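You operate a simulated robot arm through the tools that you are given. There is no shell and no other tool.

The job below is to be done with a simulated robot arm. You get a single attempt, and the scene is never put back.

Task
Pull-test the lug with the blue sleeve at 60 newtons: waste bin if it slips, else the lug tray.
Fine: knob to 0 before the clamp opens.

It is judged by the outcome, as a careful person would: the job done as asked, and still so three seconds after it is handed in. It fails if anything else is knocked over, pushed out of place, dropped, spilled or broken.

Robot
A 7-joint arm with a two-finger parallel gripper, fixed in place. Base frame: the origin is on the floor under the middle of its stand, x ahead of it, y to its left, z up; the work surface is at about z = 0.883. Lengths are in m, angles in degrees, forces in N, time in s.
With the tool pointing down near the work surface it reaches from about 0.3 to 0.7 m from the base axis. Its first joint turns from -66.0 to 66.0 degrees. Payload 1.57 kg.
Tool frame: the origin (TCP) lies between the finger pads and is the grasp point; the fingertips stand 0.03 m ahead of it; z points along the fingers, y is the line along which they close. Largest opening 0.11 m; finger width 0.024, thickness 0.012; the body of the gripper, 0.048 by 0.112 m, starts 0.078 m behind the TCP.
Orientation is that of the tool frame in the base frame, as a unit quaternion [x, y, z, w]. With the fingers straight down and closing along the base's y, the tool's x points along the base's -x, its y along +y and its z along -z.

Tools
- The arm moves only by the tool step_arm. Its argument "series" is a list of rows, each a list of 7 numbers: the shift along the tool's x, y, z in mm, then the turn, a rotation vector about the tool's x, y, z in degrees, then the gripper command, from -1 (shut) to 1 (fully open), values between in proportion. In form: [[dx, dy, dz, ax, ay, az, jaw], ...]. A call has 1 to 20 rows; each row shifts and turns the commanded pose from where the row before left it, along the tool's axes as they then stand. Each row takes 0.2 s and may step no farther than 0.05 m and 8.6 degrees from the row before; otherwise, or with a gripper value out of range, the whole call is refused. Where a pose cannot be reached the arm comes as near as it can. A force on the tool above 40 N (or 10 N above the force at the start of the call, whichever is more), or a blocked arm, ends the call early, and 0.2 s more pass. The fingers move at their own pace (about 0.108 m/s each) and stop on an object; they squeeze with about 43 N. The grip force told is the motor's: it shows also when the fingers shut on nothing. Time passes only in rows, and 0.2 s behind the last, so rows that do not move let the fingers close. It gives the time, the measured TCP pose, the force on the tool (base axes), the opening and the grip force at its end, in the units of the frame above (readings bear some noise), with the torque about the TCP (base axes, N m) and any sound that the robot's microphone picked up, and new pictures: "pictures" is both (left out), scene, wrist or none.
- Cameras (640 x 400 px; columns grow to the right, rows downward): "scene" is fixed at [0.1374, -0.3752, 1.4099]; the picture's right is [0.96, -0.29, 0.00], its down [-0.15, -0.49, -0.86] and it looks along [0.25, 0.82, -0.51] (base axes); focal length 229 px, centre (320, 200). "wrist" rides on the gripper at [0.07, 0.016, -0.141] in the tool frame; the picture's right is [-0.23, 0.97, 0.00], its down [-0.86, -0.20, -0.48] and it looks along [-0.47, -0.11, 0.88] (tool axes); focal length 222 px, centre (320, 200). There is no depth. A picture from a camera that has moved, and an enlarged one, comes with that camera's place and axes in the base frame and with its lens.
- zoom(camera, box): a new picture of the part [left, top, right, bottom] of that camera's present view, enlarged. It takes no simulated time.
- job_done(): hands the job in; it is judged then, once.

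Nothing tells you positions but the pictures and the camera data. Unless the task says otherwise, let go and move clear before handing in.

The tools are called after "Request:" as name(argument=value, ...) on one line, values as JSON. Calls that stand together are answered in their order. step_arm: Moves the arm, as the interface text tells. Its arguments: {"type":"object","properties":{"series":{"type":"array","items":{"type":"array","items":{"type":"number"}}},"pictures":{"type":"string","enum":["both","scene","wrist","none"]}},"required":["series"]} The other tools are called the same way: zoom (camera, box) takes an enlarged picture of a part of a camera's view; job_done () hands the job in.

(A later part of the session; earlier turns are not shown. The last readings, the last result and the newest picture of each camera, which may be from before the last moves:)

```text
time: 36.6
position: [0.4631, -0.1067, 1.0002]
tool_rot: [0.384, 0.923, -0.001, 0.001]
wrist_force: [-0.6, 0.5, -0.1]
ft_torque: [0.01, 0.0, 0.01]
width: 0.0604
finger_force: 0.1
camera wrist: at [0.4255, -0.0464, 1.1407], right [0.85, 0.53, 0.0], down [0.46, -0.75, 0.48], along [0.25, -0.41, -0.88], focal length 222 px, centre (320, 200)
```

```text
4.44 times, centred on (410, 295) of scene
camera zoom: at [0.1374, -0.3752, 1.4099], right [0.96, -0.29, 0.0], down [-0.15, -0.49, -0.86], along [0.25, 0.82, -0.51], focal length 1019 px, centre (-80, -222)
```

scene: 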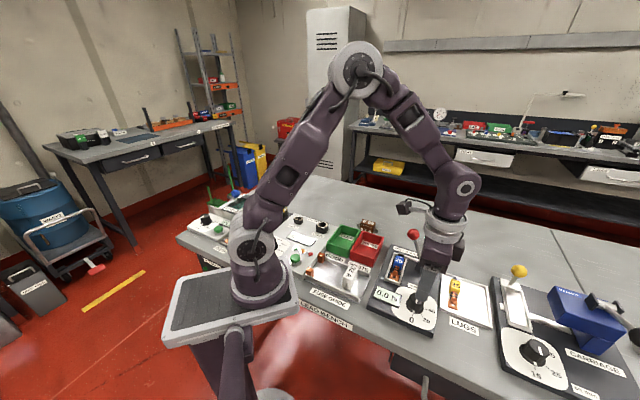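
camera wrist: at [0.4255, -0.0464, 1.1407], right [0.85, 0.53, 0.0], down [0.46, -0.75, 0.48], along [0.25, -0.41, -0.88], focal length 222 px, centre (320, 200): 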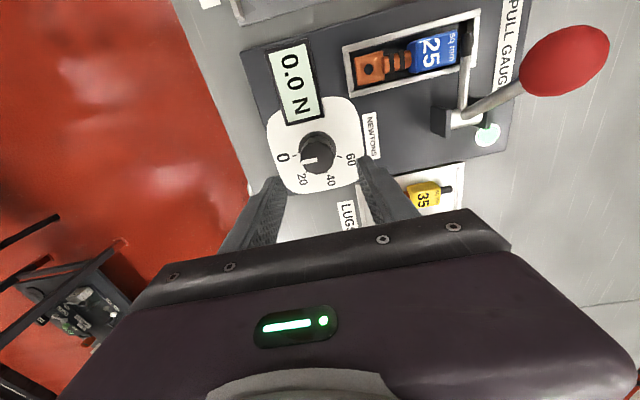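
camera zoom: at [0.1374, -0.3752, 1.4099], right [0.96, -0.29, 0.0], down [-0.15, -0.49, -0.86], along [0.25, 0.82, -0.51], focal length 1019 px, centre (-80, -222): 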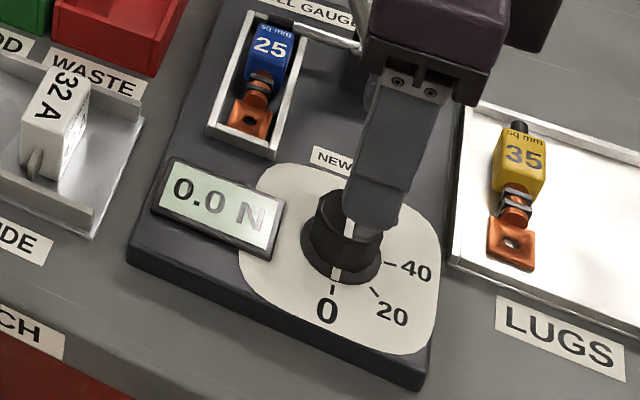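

I estimate the knob axis is offset from the TCP by about (+1.5, -3) mm in the tool frame, and the ticks are about 54° apart. I'll correct for that, lower onto the upper part of the knob, above the display height, and close.

Request:
step_arm(series=[[1.5, -3, 18, 0, 0, 0, 0.1], [0, 0, 18, 0, 0, 0, 0.1], [0, 0, 18, 0, 0, 0, 0.1], [0, 0, 0, 0, 0, 0, 0.1]], pictures="both")

Request:
zoom(camera="wrist", box=[250, 70, 410, 220])

Request:
zoom(camera="scene", box=[370, 250, 450, 340])

```text
time: 37.6
position: [0.4586, -0.1085, 0.9458]
tool_rot: [0.384, 0.924, -0.001, 0.0]
wrist_force: [0.5, -0.1, 0.3]
ft_torque: [0.04, 0.0, -0.05]
width: 0.0606
finger_force: 0.1
camera wrist: at [0.4205, -0.0474, 1.085], right [0.85, 0.53, 0.0], down [0.46, -0.74, 0.48], along [0.25, -0.41, -0.88], focal length 222 px, centre (320, 200)
```

scene: 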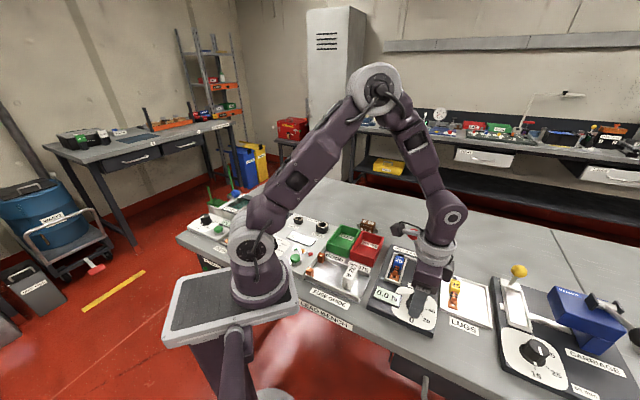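
wrist: 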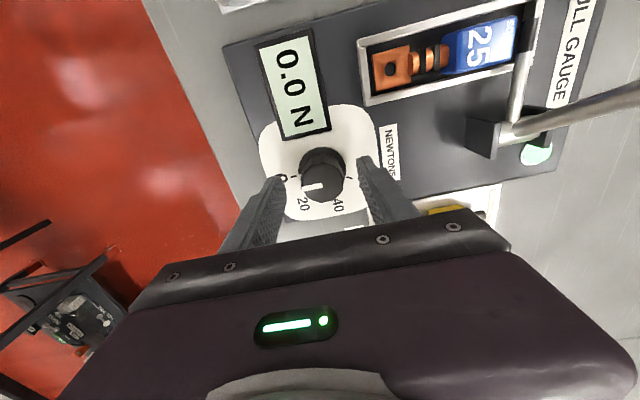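

```text
2.67 times, centred on (330, 145) of wrist
camera zoom: at [0.4205, -0.0474, 1.085], right [0.85, 0.53, 0.0], down [0.46, -0.74, 0.48], along [0.25, -0.41, -0.88], focal length 592 px, centre (293, 347)
```

zoom: 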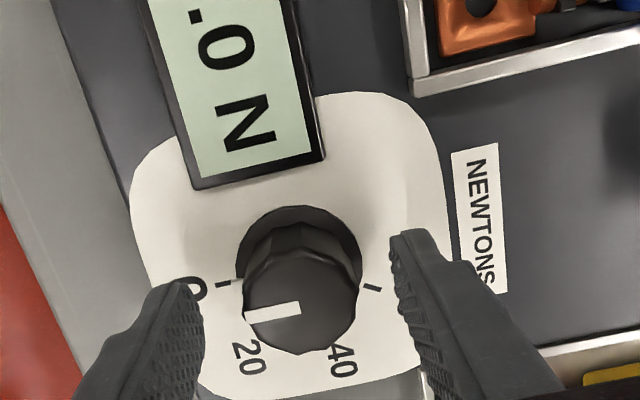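

```text
4.44 times, centred on (410, 295) of scene
camera zoom: at [0.1374, -0.3752, 1.4099], right [0.96, -0.29, 0.0], down [-0.15, -0.49, -0.86], along [0.25, 0.82, -0.51], focal length 1019 px, centre (-80, -222)
```

zoom: 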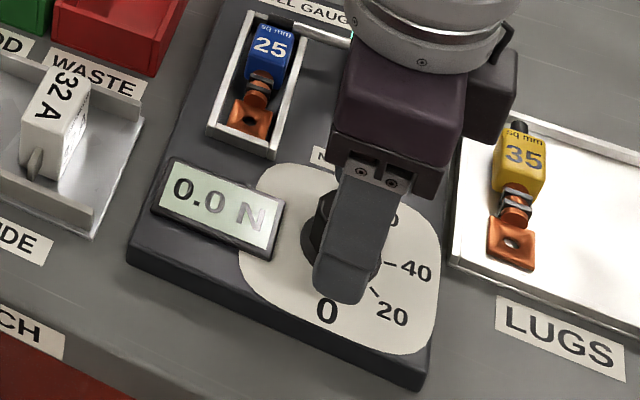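

The fingertips straddle the knob evenly. I'll make a small centring nudge and then close on it.

Request:
step_arm(series=[[0.7, 1.7, 2, 0, 0, 0, 0.1], [0, 0, 0, 0, 0, 0, -0.3], [0, 0, 0, 0, 0, 0, -1], [0, 0, 0, 0, 0, 0, -1], [0, 0, 0, 0, 0, 0, -1]], pictures="both")

Request:
zoom(camera="wrist", box=[250, 70, 410, 220])

```text
time: 38.8
position: [0.4602, -0.1058, 0.9433]
tool_rot: [0.382, 0.924, -0.002, 0.0]
wrist_force: [5.1, 4.7, -2.5]
ft_torque: [0.2, -0.46, 0.0]
width: 0.032
finger_force: 40.5
camera wrist: at [0.4216, -0.0459, 1.0835], right [0.85, 0.53, 0.0], down [0.46, -0.74, 0.48], along [0.25, -0.41, -0.88], focal length 222 px, centre (320, 200)
```

scene: 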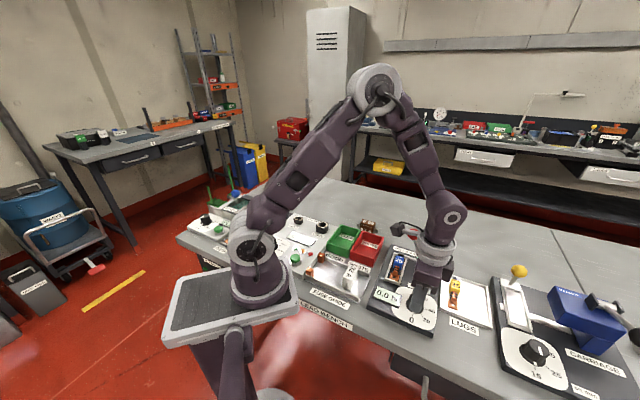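
wrist: 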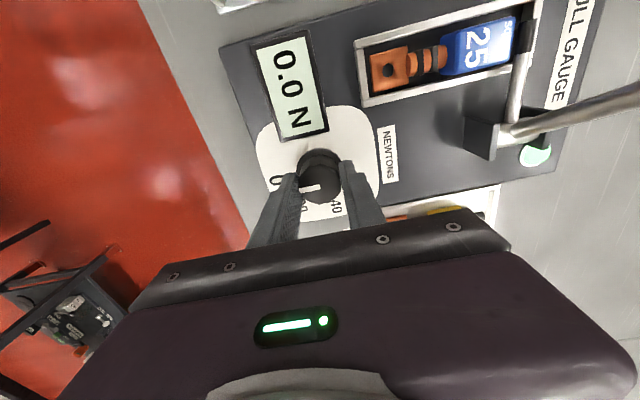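

```text
2.67 times, centred on (330, 145) of wrist
camera zoom: at [0.4216, -0.0459, 1.0835], right [0.85, 0.53, 0.0], down [0.46, -0.74, 0.48], along [0.25, -0.41, -0.88], focal length 592 px, centre (293, 347)
```

zoom: 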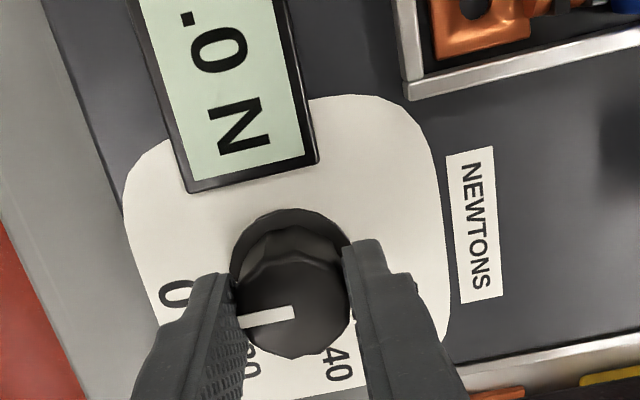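

The knob is gripped at 32 mm. I'll start turning it counter-clockwise (negative about tool z) by about 20° and watch the display and the side forces.

Request:
step_arm(series=[[-0.8, 0.5, 0, 0, 0, 0, -1], [0, 0, 0, 0, 0, -5, -1], [0, 0, 0, 0, 0, -5, -1], [0, 0, 0, 0, 0, -5, -1], [0, 0, 0, 0, 0, -5, -1], [0, 0, 0, 0, 0, 0, -1]], pictures="both")

Request:
zoom(camera="wrist", box=[240, 20, 440, 220])

Request:
zoom(camera="scene", box=[370, 240, 450, 340])

```text
time: 40.2
position: [0.4592, -0.1053, 0.9431]
tool_rot: [0.217, 0.976, -0.001, -0.001]
wrist_force: [-0.4, 2.5, -38.2]
ft_torque: [0.34, 0.01, 0.04]
width: 0.0322
finger_force: 40.1
camera wrist: at [0.4036, -0.0626, 1.0848], right [0.62, 0.79, 0.0], down [0.69, -0.54, 0.48], along [0.37, -0.3, -0.88], focal length 222 px, centre (320, 200)
```

scene: 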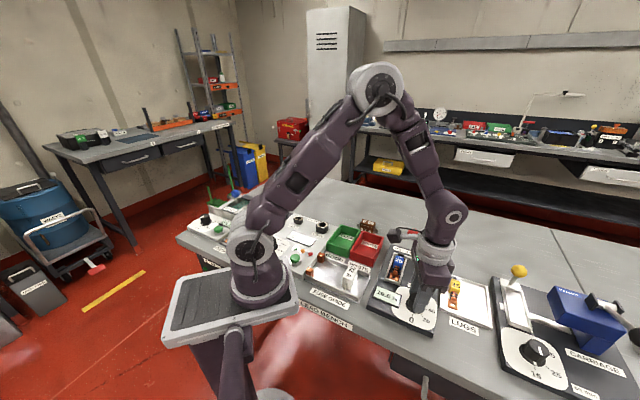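
wrist: 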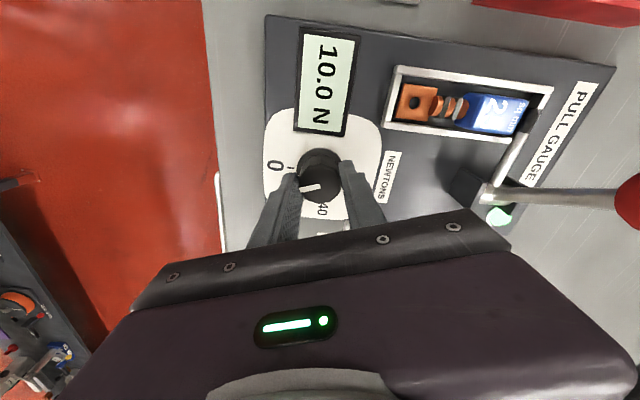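

```text
2.00 times, centred on (340, 120) of wrist
camera zoom: at [0.4036, -0.0626, 1.0848], right [0.62, 0.79, 0.0], down [0.69, -0.54, 0.48], along [0.37, -0.3, -0.88], focal length 444 px, centre (280, 360)
```

zoom: 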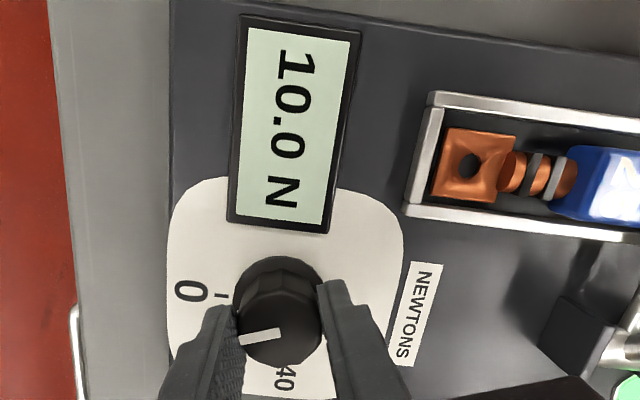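

```text
4.00 times, centred on (410, 290) of scene
camera zoom: at [0.1379, -0.3753, 1.4099], right [0.96, -0.29, 0.0], down [-0.15, -0.49, -0.86], along [0.25, 0.82, -0.51], focal length 917 px, centre (-40, -160)
```

zoom: 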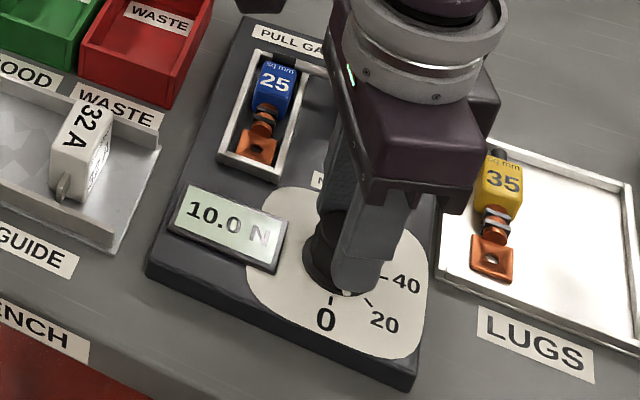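

The display follows the knob and now reads 10.0 N after about 20°. There's a 38 N downward pull on the tool, so I'll ease down slightly to relieve it before turning on.

Request:
step_arm(series=[[0, 0, 0.7, 0, 0, 0, -1], [0, 0, 0, 0, 0, 0, -1]], pictures="none")

```text
time: 40.8
position: [0.4604, -0.1052, 0.9449]
tool_rot: [0.217, 0.976, -0.001, -0.001]
wrist_force: [-4.4, 9.4, -11.3]
ft_torque: [0.85, 1.11, 0.01]
width: 0.0322
finger_force: 40.9
```

Request:
step_arm(series=[[0, 0, 0.3, 0, 0, -5, -1], [0, 0, 0, 0, 0, -5, -1], [0, 0, 0, 0, 0, 0, -1]], pictures="scene")

Request:
zoom(camera="scene", box=[370, 240, 450, 340])

```text
time: 41.6
position: [0.4595, -0.1059, 0.9445]
tool_rot: [0.131, 0.991, -0.001, 0.0]
wrist_force: [-10.9, 25.5, 22.3]
ft_torque: [1.08, 0.94, -0.02]
width: 0.0321
finger_force: 40.3
```

scene: 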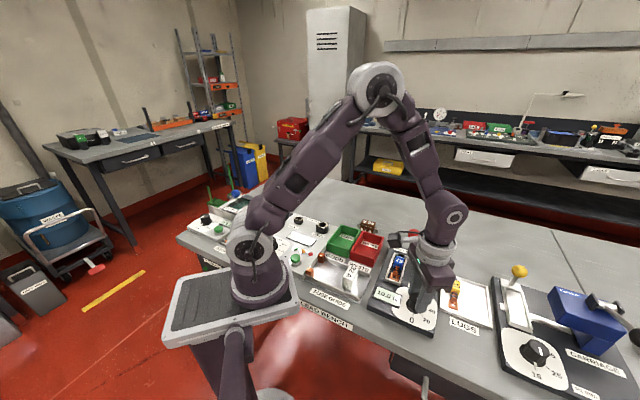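

```text
4.00 times, centred on (410, 290) of scene
camera zoom: at [0.1368, -0.3745, 1.4102], right [0.96, -0.29, 0.0], down [-0.15, -0.49, -0.86], along [0.25, 0.82, -0.51], focal length 917 px, centre (-40, -160)
```

zoom: 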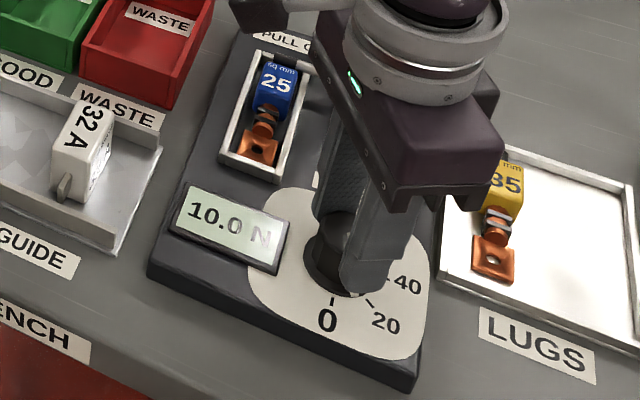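

The display steps in 10 N detents, and I'm at about 30° of turn. Side forces are building from slight off-centring, so I'll shift the tool a fraction of a millimetre to relieve them.

Request:
step_arm(series=[[0.5, 0.7, -0.5, 0, 0, 0, -1], [0, 0, 0, 0, 0, 0, -1]], pictures="none")

```text
time: 42.2
position: [0.4592, -0.1056, 0.9434]
tool_rot: [0.131, 0.991, -0.002, 0.001]
wrist_force: [-1.6, 19.9, 0.6]
ft_torque: [0.61, -0.03, 0.02]
width: 0.0322
finger_force: 40.4
```

Request:
step_arm(series=[[0.3, 1.2, 0, 0, 0, 0, -1], [0, 0, 0, 0, 0, 0, -1]], pictures="none")

```text
time: 42.8
position: [0.4591, -0.1063, 0.9442]
tool_rot: [0.132, 0.991, -0.001, 0.0]
wrist_force: [-5.7, 3.4, -5.5]
ft_torque: [-0.1, -1.0, -0.01]
width: 0.0323
finger_force: 41.1
```

Side forces are relieved, so I'll continue turning.

Request:
step_arm(series=[[0, 0, 0, 0, 0, -5, -1], [0, 0, 0, 0, 0, -5, -1], [0, 0, 0, 0, 0, -5, -1], [0, 0, 0, 0, 0, 0, -1]], pictures="none")

```text
time: 43.8
position: [0.46, -0.1056, 0.9444]
tool_rot: [0.001, 1.0, -0.001, -0.001]
wrist_force: [3.8, -13.6, -37.0]
ft_torque: [0.02, -0.25, 0.03]
width: 0.0321
finger_force: 40.1
```

Request:
step_arm(series=[[0, -0.5, 0.8, 0, 0, 0, -1], [0, 0, 0, 0, 0, 0, -1]], pictures="scene")

Request:
zoom(camera="scene", box=[370, 240, 450, 340])

```text
time: 44.4
position: [0.4593, -0.1062, 0.9451]
tool_rot: [0.001, 1.0, -0.001, 0.001]
wrist_force: [4.3, -8.2, -1.4]
ft_torque: [0.07, 1.18, -0.01]
width: 0.0323
finger_force: 40.4
```

scene: 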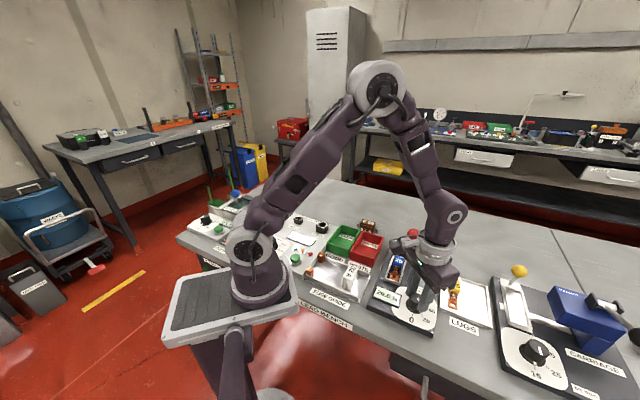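

```text
4.00 times, centred on (410, 290) of scene
camera zoom: at [0.1376, -0.3755, 1.4099], right [0.96, -0.29, 0.0], down [-0.15, -0.49, -0.86], along [0.25, 0.82, -0.51], focal length 917 px, centre (-40, -160)
```

zoom: 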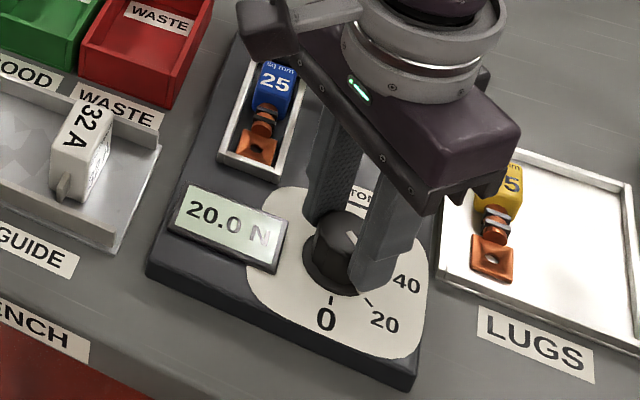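

20.0 N at 45° of turn. I'll continue, adding a small z compensation with each step.

Request:
step_arm(series=[[0, 0, 0.25, 0, 0, -5, -1], [0, 0, 0.25, 0, 0, -5, -1], [0, 0, 0.2, 0, 0, -5, -1], [0, 0, 0, 0, 0, 0, -1]], pictures="none")

```text
time: 45.4
position: [0.4592, -0.1065, 0.9446]
tool_rot: [-0.129, 0.992, -0.002, 0.0]
wrist_force: [-2.7, -1.9, 4.9]
ft_torque: [0.61, 0.19, 0.01]
width: 0.0321
finger_force: 40.7
stopped in row 4: the force on the tool passed its limit at 40 N (the readings are from after the stop); the commanded pose is now the measured one
```

Request:
step_arm(series=[[0, 0, 0.1, 0, 0, -4, -1], [0, 0, 0.1, 0, 0, -4, -1], [0, 0, 0, 0, 0, 0, -1]], pictures="scene")

Request:
zoom(camera="scene", box=[370, 240, 450, 340])

```text
time: 46.2
position: [0.4602, -0.1053, 0.9444]
tool_rot: [-0.2, 0.98, -0.002, 0.002]
wrist_force: [2.9, -0.8, 3.1]
ft_torque: [-0.09, 0.99, 0.0]
width: 0.0321
finger_force: 40.7
```

scene: 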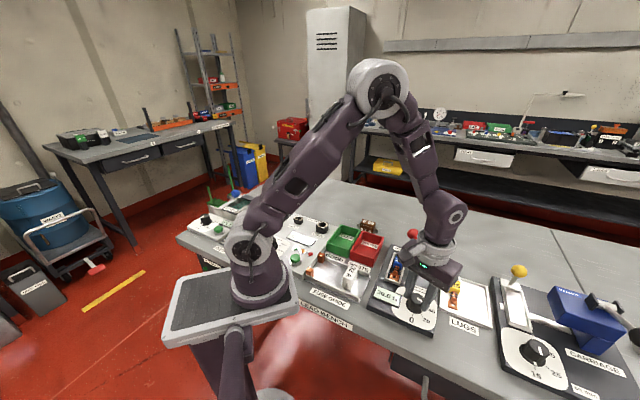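

```text
4.00 times, centred on (410, 290) of scene
camera zoom: at [0.1375, -0.3753, 1.4099], right [0.96, -0.29, 0.0], down [-0.15, -0.49, -0.86], along [0.25, 0.82, -0.51], focal length 917 px, centre (-40, -160)
```

zoom: 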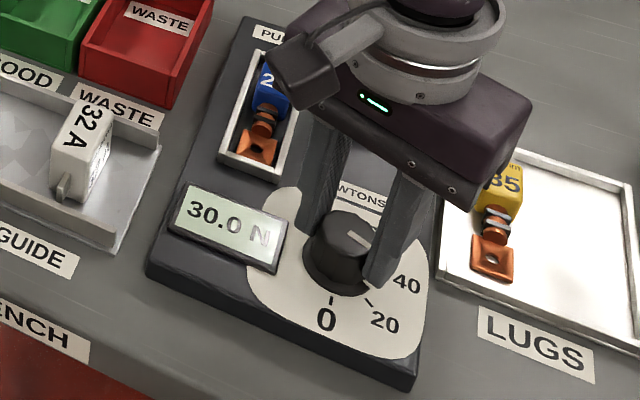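

30.0 N at about 68° of turn. I'll keep turning.

Request:
step_arm(series=[[0, 0, 0.1, 0, 0, -4, -1], [0, 0, 0.1, 0, 0, -4, -1], [0, 0, 0.1, 0, 0, -4, -1], [0, 0, 0, 0, 0, 0, -1]], pictures="none")

Request:
step_arm(series=[[0, 0, 0, 0, 0, 0, -1]], pictures="scene")

Request:
zoom(camera="scene", box=[370, 240, 450, 340])

```text
time: 47.2
position: [0.4591, -0.1057, 0.9444]
tool_rot: [-0.3, 0.954, -0.002, 0.001]
wrist_force: [-7.7, 5.0, 25.1]
ft_torque: [0.91, 0.19, 0.0]
width: 0.0324
finger_force: 40.6
```

```text
time: 47.6
position: [0.4601, -0.1062, 0.9454]
tool_rot: [-0.301, 0.954, -0.002, 0.0]
wrist_force: [-8.9, 8.7, 29.6]
ft_torque: [0.6, 0.68, 0.02]
width: 0.0321
finger_force: 40.5
```

scene: 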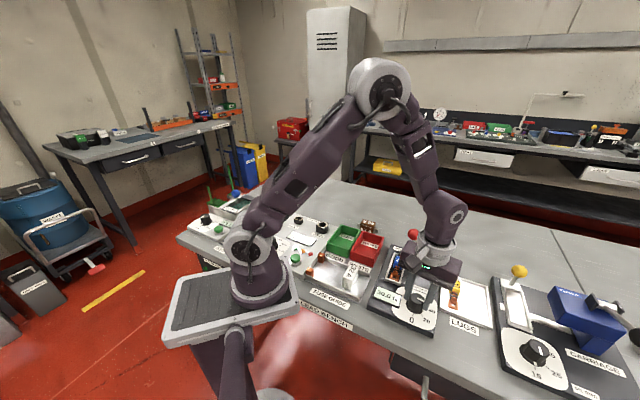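

```text
4.00 times, centred on (410, 290) of scene
camera zoom: at [0.1367, -0.3749, 1.4101], right [0.96, -0.29, 0.0], down [-0.15, -0.49, -0.86], along [0.25, 0.82, -0.51], focal length 917 px, centre (-40, -160)
```

zoom: 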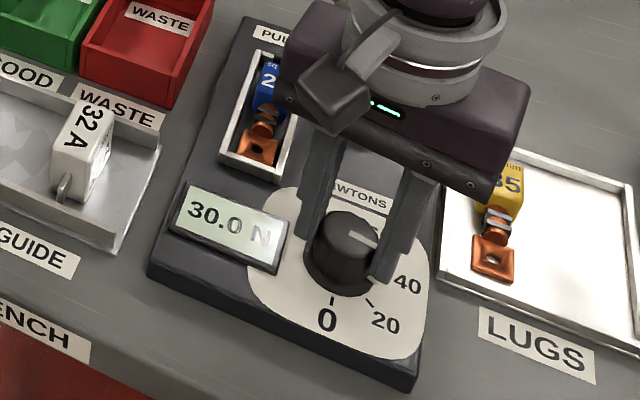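

At about 80° of turn the display still reads 30.0, consistent with 2.7° per newton, so 60 N is near 162°. I'll relieve the forces and carry on with this grasp, watching for a wrist limit.

Request:
step_arm(series=[[0, 0.6, -0.7, 0, 0, 0, -1], [0, 0, 0, 0, 0, -4, -1], [0, 0, 0, 0, 0, -4, -1], [0, 0, 0, 0, 0, -4, -1], [0, 0, 0, 0, 0, 0, -1]], pictures="none")

```text
time: 48.8
position: [0.4593, -0.1053, 0.9437]
tool_rot: [-0.399, 0.917, -0.003, 0.0]
wrist_force: [-1.0, -11.0, 35.8]
ft_torque: [0.23, 0.55, 0.01]
width: 0.0323
finger_force: 40.5
```

Request:
step_arm(series=[[0, -0.3, -0.9, 0, 0, 0, -1], [0, 0, -0.1, 0, 0, -4, -1], [0, 0, -0.1, 0, 0, -4, -1], [0, 0, -0.1, 0, 0, -4, -1], [0, 0, 0, 0, 0, 0, -1]], pictures="both")

Request:
zoom(camera="scene", box=[370, 240, 450, 340])

Request:
zoom(camera="wrist", box=[240, 20, 480, 220])

```text
time: 50.0
position: [0.459, -0.1059, 0.9453]
tool_rot: [-0.492, 0.87, -0.001, -0.001]
wrist_force: [-0.8, -10.7, -24.5]
ft_torque: [0.03, -0.21, -0.02]
width: 0.0323
finger_force: 40.1
camera wrist: at [0.4098, -0.1579, 1.0843], right [-0.72, 0.7, 0.0], down [0.61, 0.63, 0.48], along [0.33, 0.34, -0.88], focal length 222 px, centre (320, 200)
```

scene: 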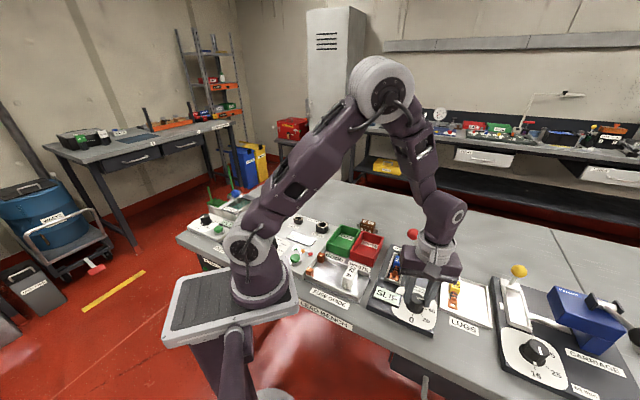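
wrist: 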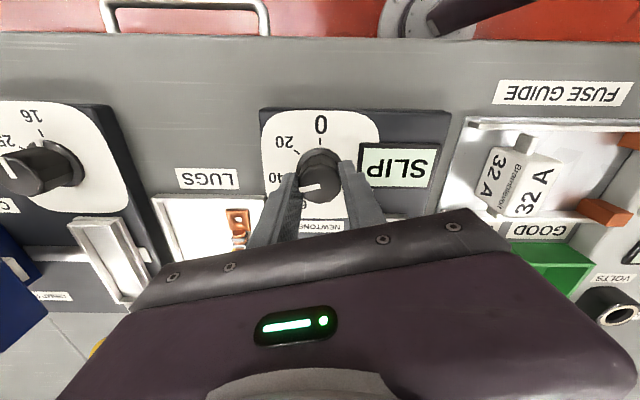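

```text
4.00 times, centred on (410, 290) of scene
camera zoom: at [0.1377, -0.3756, 1.4098], right [0.96, -0.29, 0.0], down [-0.15, -0.49, -0.86], along [0.25, 0.82, -0.51], focal length 917 px, centre (-40, -160)
```

zoom: 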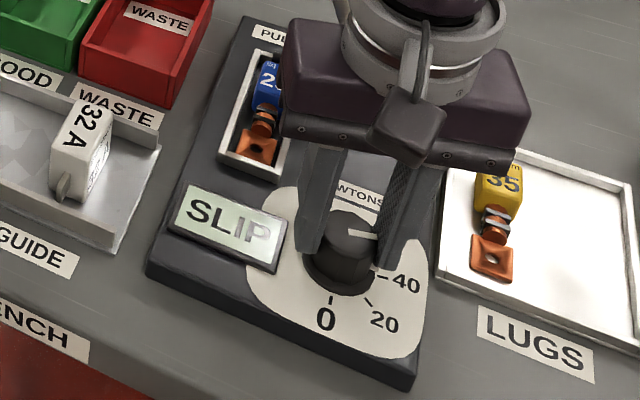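

```text
2.00 times, centred on (360, 120) of wrist
camera zoom: at [0.4098, -0.1579, 1.0843], right [-0.72, 0.7, 0.0], down [0.61, 0.63, 0.48], along [0.33, 0.34, -0.88], focal length 444 px, centre (240, 360)
```

zoom: 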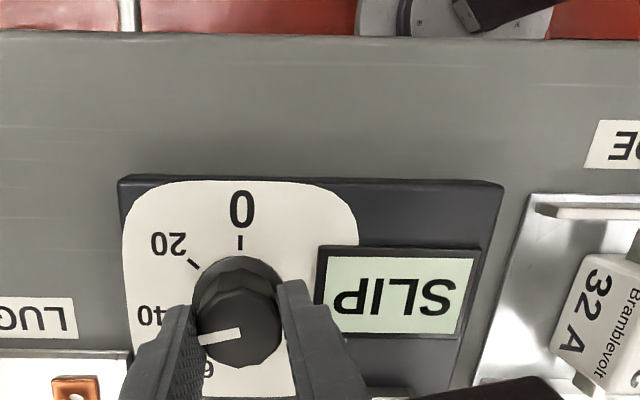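

The display switched to SLIP at about 104° of turn, near the 40 N detent, so this crimp fails below 60 N. I'll still take the dial to the 60 mark as asked, slowly, and then come back to 0.

Request:
step_arm(series=[[0.3, 0, 0.6, 0, 0, 0, -1], [0, 0, 0, 0, 0, -4, -1], [0, 0, 0, 0, 0, -4, -1], [0, 0, 0, 0, 0, -4, -1], [0, 0, 0, 0, 0, 0, -1]], pictures="none")

```text
time: 51.2
position: [0.4596, -0.1054, 0.943]
tool_rot: [-0.581, 0.814, -0.002, -0.001]
wrist_force: [1.7, -15.6, -35.1]
ft_torque: [-0.16, 0.2, -0.01]
width: 0.0323
finger_force: 40.7
```

Request:
step_arm(series=[[0.5, -0.3, 0.9, 0, 0, 0, -1], [0, 0, 0.15, 0, 0, -4, -1], [0, 0, 0.15, 0, 0, -4, -1], [0, 0, 0.1, 0, 0, -4, -1], [0, 0, 0, 0, 0, 0, -1]], pictures="scene")

Request:
zoom(camera="scene", box=[370, 240, 450, 340])

```text
time: 52.4
position: [0.4584, -0.1067, 0.943]
tool_rot: [-0.663, 0.749, -0.003, -0.001]
wrist_force: [-8.0, 3.4, -25.1]
ft_torque: [0.32, 0.31, 0.03]
width: 0.0326
finger_force: 41.0
```

scene: 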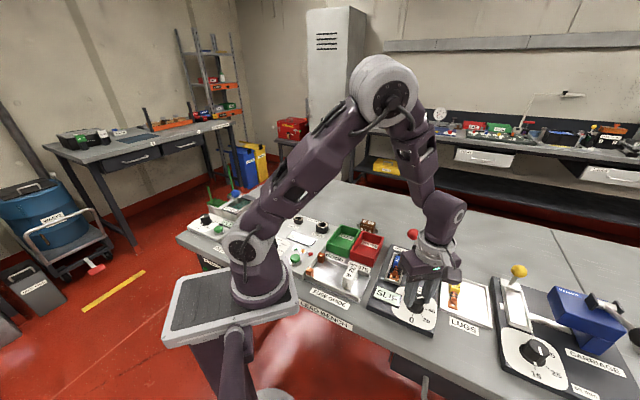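

```text
4.00 times, centred on (410, 290) of scene
camera zoom: at [0.1376, -0.3752, 1.4099], right [0.96, -0.29, 0.0], down [-0.15, -0.49, -0.86], along [0.25, 0.82, -0.51], focal length 917 px, centre (-40, -160)
```

zoom: 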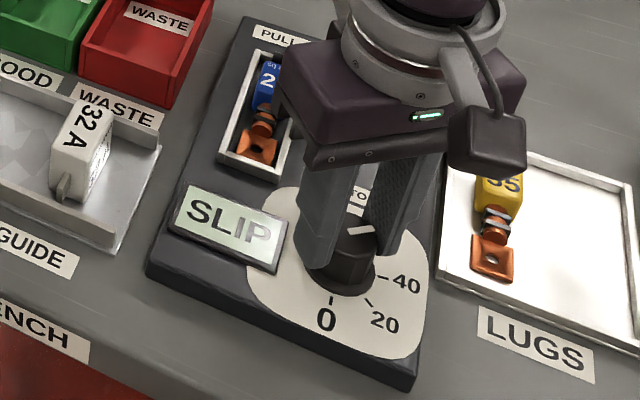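

About 128° turned and the wrist still has range. I'll continue toward 60.

Request:
step_arm(series=[[0, 0.4, 0.7, 0, 0, 0, -1], [0, 0, 0.15, 0, 0, -4, -1], [0, 0, 0.15, 0, 0, -4, -1], [0, 0, 0.1, 0, 0, -4, -1], [0, 0, 0, 0, 0, 0, -1]], pictures="none")

```text
time: 53.5
position: [0.4596, -0.1056, 0.9436]
tool_rot: [0.735, -0.678, 0.002, 0.001]
wrist_force: [-4.4, 5.7, 13.4]
ft_torque: [-0.08, 0.76, 0.01]
width: 0.0323
finger_force: 40.6
stopped in row 5: the force on the tool passed its limit at 41 N (the readings are from after the stop); the commanded pose is now the measured one
```

Request:
step_arm(series=[[0, 0, 0, 0, 0, -4, -1], [0, 0, 0, 0, 0, -4, -1], [0, 0, 0, 0, 0, -4, -1], [0, 0, 0, 0, 0, 0, -1]], pictures="scene")

Request:
zoom(camera="scene", box=[370, 240, 450, 340])

```text
time: 54.5
position: [0.4596, -0.1088, 0.9438]
tool_rot: [0.802, -0.598, 0.003, 0.001]
wrist_force: [-4.6, 8.5, 9.9]
ft_torque: [0.83, 0.24, -0.85]
width: 0.0324
finger_force: 41.2
```

scene: 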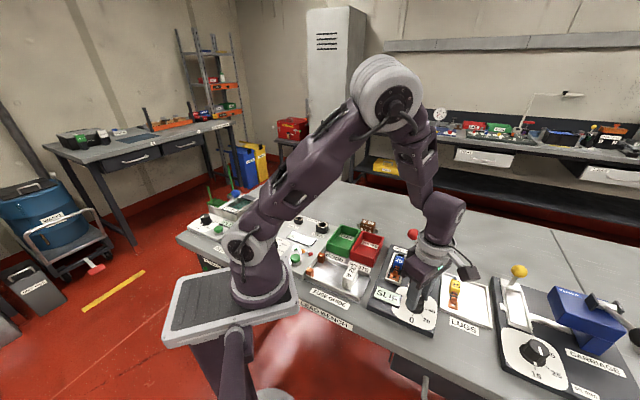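

```text
4.00 times, centred on (410, 290) of scene
camera zoom: at [0.1371, -0.375, 1.41], right [0.96, -0.29, 0.0], down [-0.15, -0.49, -0.86], along [0.25, 0.82, -0.51], focal length 917 px, centre (-40, -160)
```

zoom: 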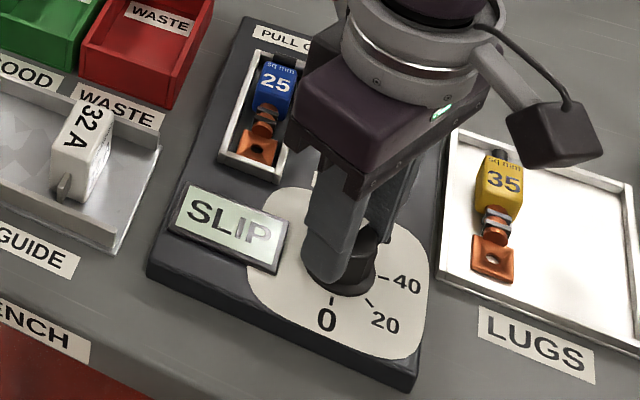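

A turning torque of 0.85 N·m has appeared at about 150°, so the dial is at its 60 end stop, with the display still showing SLIP. I'll check the pointer from the wrist view before reversing.

Request:
zoom(camera="wrist", box=[220, 20, 460, 220])

```text
2.00 times, centred on (340, 120) of wrist
camera zoom: at [0.4631, -0.1781, 1.0844], right [-1.0, -0.06, 0.0], down [-0.06, 0.88, 0.47], along [-0.03, 0.47, -0.88], focal length 444 px, centre (280, 360)
```

zoom: 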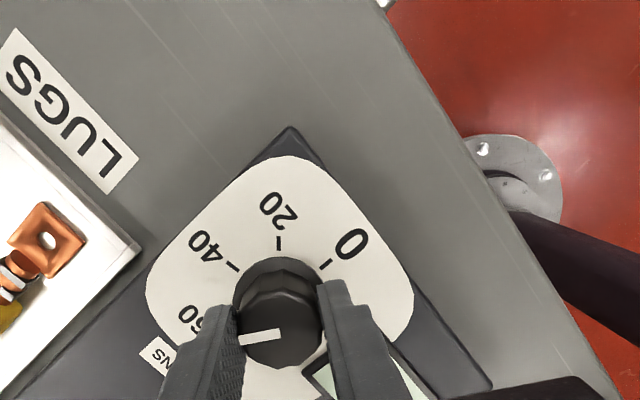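

The pointer is on 60 and the display reads SLIP, so the verdict is waste. Now I'll return the knob to 0, turning clockwise (positive about tool z), while the clamp stays closed.

Request:
step_arm(series=[[0, 0, 0, 0, 0, 4, -1], [0, 0, 0, 0, 0, 4, -1], [0, 0, 0, 0, 0, 4, -1], [0, 0, 0, 0, 0, 4, -1], [0, 0, 0, 0, 0, 0, -1]], pictures="none")

```text
time: 55.7
position: [0.461, -0.1055, 0.9429]
tool_rot: [0.711, -0.703, 0.004, 0.001]
wrist_force: [-7.7, 2.4, 14.6]
ft_torque: [-0.44, 0.57, 0.01]
width: 0.0324
finger_force: 40.5
```

Request:
step_arm(series=[[0, 0.3, -0.3, 0, 0, 4, -1], [0, 0, -0.1, 0, 0, 4, -1], [0, 0, -0.1, 0, 0, 4, -1], [0, 0, -0.1, 0, 0, 4, -1], [0, 0, 0, 0, 0, 0, -1]], pictures="none")

```text
time: 56.9
position: [0.4597, -0.1065, 0.9445]
tool_rot: [-0.605, 0.796, -0.002, -0.001]
wrist_force: [-9.5, -2.8, -27.3]
ft_torque: [0.26, 0.09, 0.01]
width: 0.0321
finger_force: 40.5
```

Request:
step_arm(series=[[0.2, 0.4, 0.7, 0, 0, 4, -1], [0, 0, 0, 0, 0, 4, -1], [0, 0, 0, 0, 0, 4, -1], [0, 0, 0, 0, 0, 4, -1], [0, 0, 0, 0, 0, 0, -1]], pictures="scene")

Request:
zoom(camera="scene", box=[370, 240, 450, 340])

```text
time: 58.1
position: [0.4592, -0.1059, 0.9434]
tool_rot: [-0.49, 0.872, -0.003, 0.001]
wrist_force: [-3.4, 3.9, -25.0]
ft_torque: [0.14, 0.63, -0.04]
width: 0.0324
finger_force: 40.5
```

scene: 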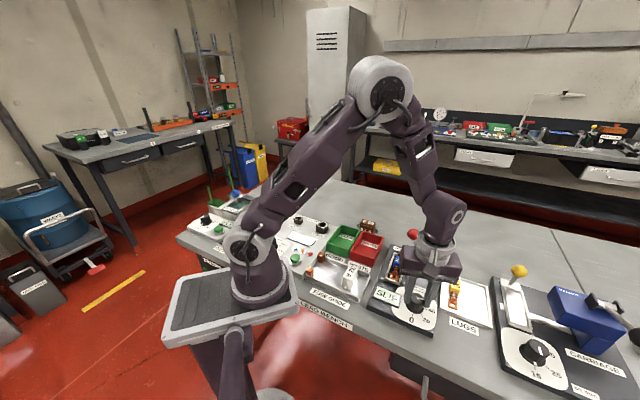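

```text
4.00 times, centred on (410, 290) of scene
camera zoom: at [0.1377, -0.3752, 1.4099], right [0.96, -0.29, 0.0], down [-0.15, -0.49, -0.86], along [0.25, 0.82, -0.51], focal length 917 px, centre (-40, -160)
```

zoom: 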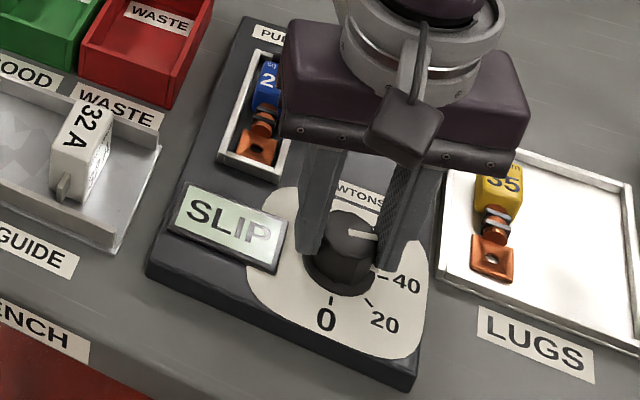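

Turning back is going smoothly, and SLIP is latched. About 104° remain.

Request:
step_arm(series=[[0, 0, 0.6, 0, 0, 4, -1], [0, 0, 0, 0, 0, 4, -1], [0, 0, 0, 0, 0, 4, -1], [0, 0, 0, 0, 0, 4, -1], [0, 0, 0, 0, 0, 0, -1]], pictures="none")

```text
time: 59.3
position: [0.4595, -0.1067, 0.9424]
tool_rot: [-0.363, 0.932, -0.005, 0.001]
wrist_force: [-13.2, -0.6, 35.9]
ft_torque: [0.56, 0.89, -0.01]
width: 0.0324
finger_force: 41.0
```

Request:
step_arm(series=[[0.4, 0.4, -0.9, 0, 0, 0, -1], [0, 0, 0, 0, 0, 4, -1], [0, 0, 0, 0, 0, 4, -1], [0, 0, 0, 0, 0, 4, -1], [0, 0, 0, 0, 0, 0, -1]], pictures="none")

```text
time: 60.5
position: [0.4576, -0.1064, 0.943]
tool_rot: [-0.264, 0.964, -0.003, 0.002]
wrist_force: [9.8, -9.8, -1.2]
ft_torque: [0.42, -0.32, -0.05]
width: 0.0321
finger_force: 40.6
```

Request:
step_arm(series=[[0, -0.6, 0, 0, 0, 4, -1], [0, 0, 0, 0, 0, 4, -1], [0, 0, 0, 0, 0, 4, -1], [0, 0, 0, 0, 0, 4, -1], [0, 0, 0, 0, 0, 0, -1]], pictures="none")

```text
time: 61.7
position: [0.4604, -0.1064, 0.9435]
tool_rot: [-0.127, 0.992, -0.002, 0.002]
wrist_force: [6.3, 8.7, -7.7]
ft_torque: [0.73, 0.36, -0.02]
width: 0.0324
finger_force: 40.1
```

Request:
step_arm(series=[[0, 0.2, 0.2, 0, 0, 4, -1], [0, 0, 0, 0, 0, 4, -1], [0, 0, 0, 0, 0, 4, -1], [0, 0, 0, 0, 0, 4, -1], [0, 0, 0, 0, 0, 0, -1]], pictures="scene")

Request:
zoom(camera="scene", box=[370, 240, 450, 340])

```text
time: 62.9
position: [0.4584, -0.1046, 0.9437]
tool_rot: [0.012, 1.0, -0.002, 0.002]
wrist_force: [2.4, 11.1, 2.3]
ft_torque: [0.78, 0.77, 0.04]
width: 0.032
finger_force: 40.6
```

scene: 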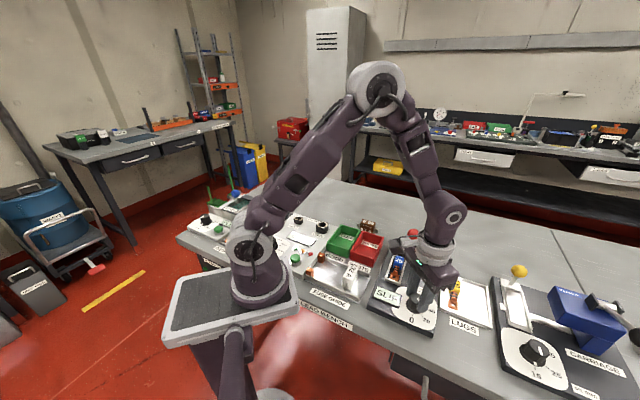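

```text
4.00 times, centred on (410, 290) of scene
camera zoom: at [0.1374, -0.3749, 1.41], right [0.96, -0.29, 0.0], down [-0.15, -0.49, -0.86], along [0.25, 0.82, -0.51], focal length 917 px, centre (-40, -160)
```

zoom: 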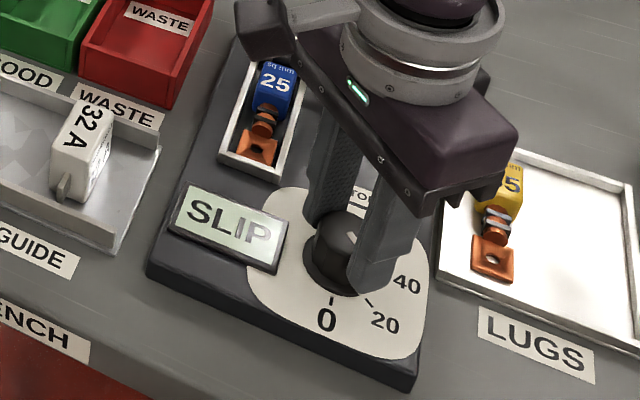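

About 44° to go; SLIP stays latched, so I'll rely on the pointer and the stop torque for 0.

Request:
step_arm(series=[[0, 0.5, 0, 0, 0, 4, -1], [0, 0, 0, 0, 0, 4, -1], [0, 0, 0, 0, 0, 4, -1], [0, 0, 0, 0, 0, 4, -1], [0, 0, 0, 0, 0, 0, -1]], pictures="none")

```text
time: 64.1
position: [0.4594, -0.1064, 0.9447]
tool_rot: [0.15, 0.989, -0.002, 0.003]
wrist_force: [-3.0, 10.4, 23.4]
ft_torque: [0.89, 0.74, -0.02]
width: 0.032
finger_force: 40.6
```

Request:
step_arm(series=[[0, 0.4, -0.7, 0, 0, 4, -1], [0, 0, 0, 0, 0, 4, -1], [0, 0, 0, 0, 0, 4, -1], [0, 0, 0, 0, 0, 4, -1], [0, 0, 0, 0, 0, 0, -1]], pictures="both")

Request:
zoom(camera="wrist", box=[240, 20, 440, 220])

Request:
zoom(camera="scene", box=[370, 240, 450, 340])

```text
time: 65.3
position: [0.4596, -0.1066, 0.9435]
tool_rot: [0.288, 0.958, -0.002, 0.004]
wrist_force: [10.5, -8.8, -23.9]
ft_torque: [-0.52, -0.96, -0.05]
width: 0.0323
finger_force: 40.7
camera wrist: at [0.4092, -0.054, 1.0833], right [0.73, 0.69, 0.0], down [0.6, -0.63, 0.49], along [0.33, -0.35, -0.87], focal length 222 px, centre (320, 200)
```

scene: 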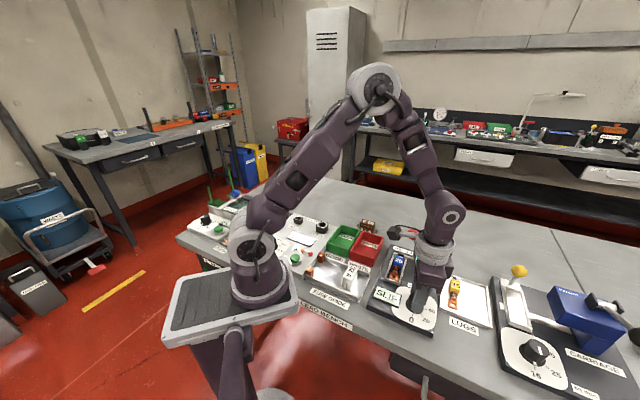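
wrist: 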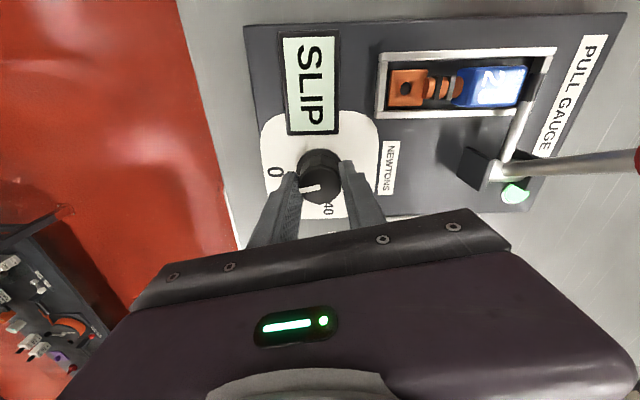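

```text
2.00 times, centred on (340, 120) of wrist
camera zoom: at [0.4092, -0.054, 1.0833], right [0.73, 0.69, 0.0], down [0.6, -0.63, 0.49], along [0.33, -0.35, -0.87], focal length 444 px, centre (280, 360)
```

zoom: 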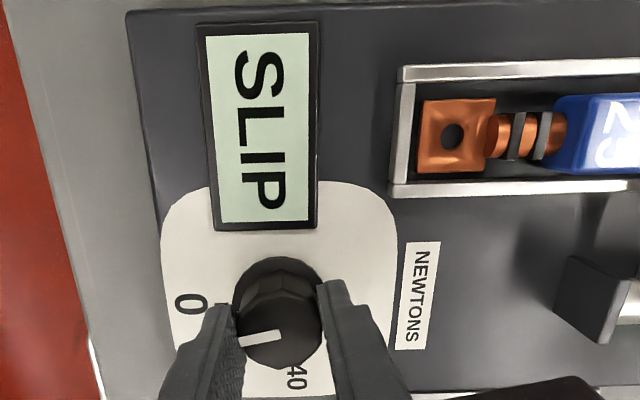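

```text
4.00 times, centred on (410, 290) of scene
camera zoom: at [0.138, -0.3756, 1.4098], right [0.96, -0.29, 0.0], down [-0.15, -0.49, -0.86], along [0.25, 0.82, -0.51], focal length 917 px, centre (-40, -160)
```

zoom: 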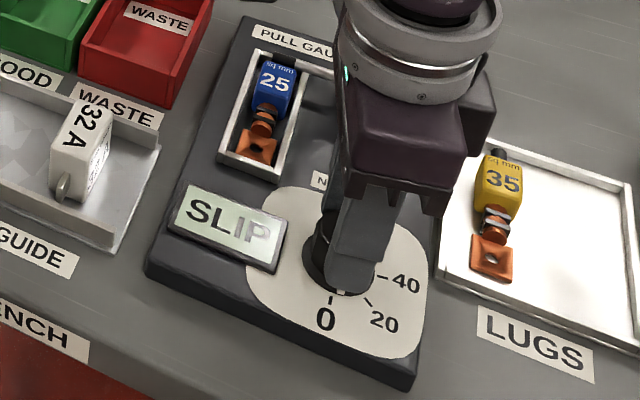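

Request:
step_arm(series=[[-0.5, 0, 0.6, 0, 0, 0, -1], [0, 0, 0, 0, 0, 4, -1], [0, 0, 0, 0, 0, 4, -1], [0, 0, 0, 0, 0, 3, -1], [0, 0, 0, 0, 0, 0, -1]], pictures="none")

```text
time: 66.5
position: [0.4595, -0.1052, 0.9439]
tool_rot: [0.378, 0.926, 0.0, 0.002]
wrist_force: [-0.4, -9.5, 10.2]
ft_torque: [0.63, 0.85, -0.01]
width: 0.0323
finger_force: 40.5
```

Request:
step_arm(series=[[0, 0, 0, 0, 0, 2, -1], [0, 0, 0, 0, 0, 0, -1]], pictures="both")

Request:
zoom(camera="wrist", box=[250, 70, 410, 220])

Request:
zoom(camera="scene", box=[370, 240, 450, 340])

```text
time: 67.1
position: [0.4592, -0.1061, 0.9439]
tool_rot: [0.393, 0.92, -0.001, 0.004]
wrist_force: [-5.1, -6.9, 15.2]
ft_torque: [-0.19, 0.23, 1.01]
width: 0.0322
finger_force: 40.9
camera wrist: at [0.4223, -0.0445, 1.0833], right [0.86, 0.51, 0.0], down [0.44, -0.75, 0.48], along [0.25, -0.42, -0.88], focal length 222 px, centre (320, 200)
```

scene: 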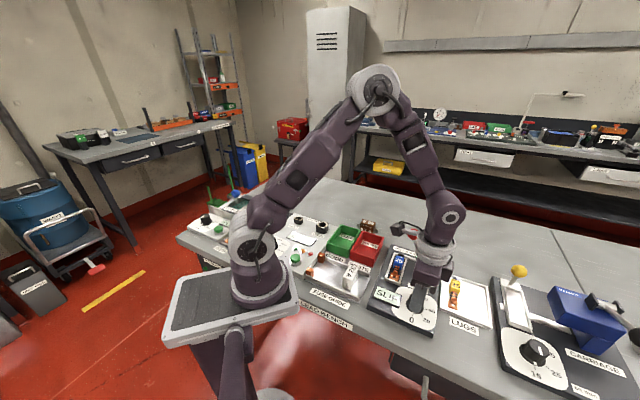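
wrist: 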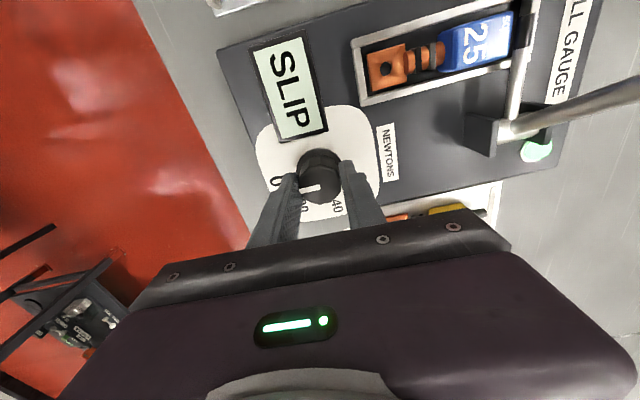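

```text
2.67 times, centred on (330, 145) of wrist
camera zoom: at [0.4223, -0.0445, 1.0833], right [0.86, 0.51, 0.0], down [0.44, -0.75, 0.48], along [0.25, -0.42, -0.88], focal length 592 px, centre (293, 347)
```

zoom: 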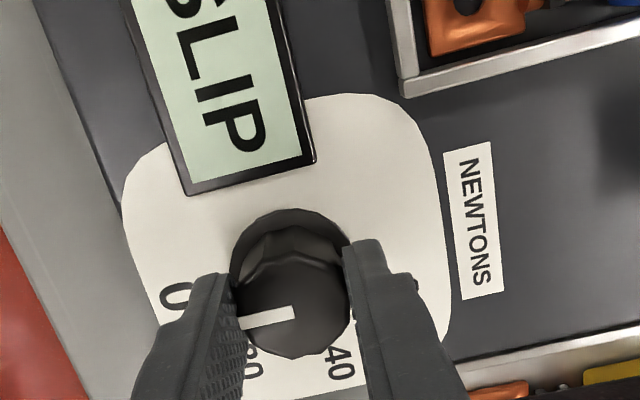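

```text
4.00 times, centred on (410, 290) of scene
camera zoom: at [0.137, -0.3754, 1.4099], right [0.96, -0.29, 0.0], down [-0.15, -0.49, -0.86], along [0.25, 0.82, -0.51], focal length 917 px, centre (-40, -160)
```

zoom: 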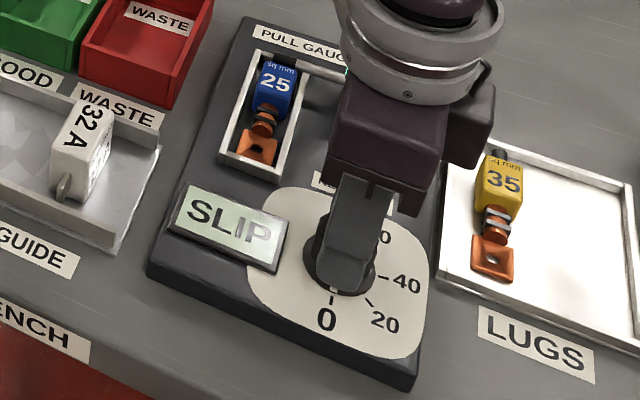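

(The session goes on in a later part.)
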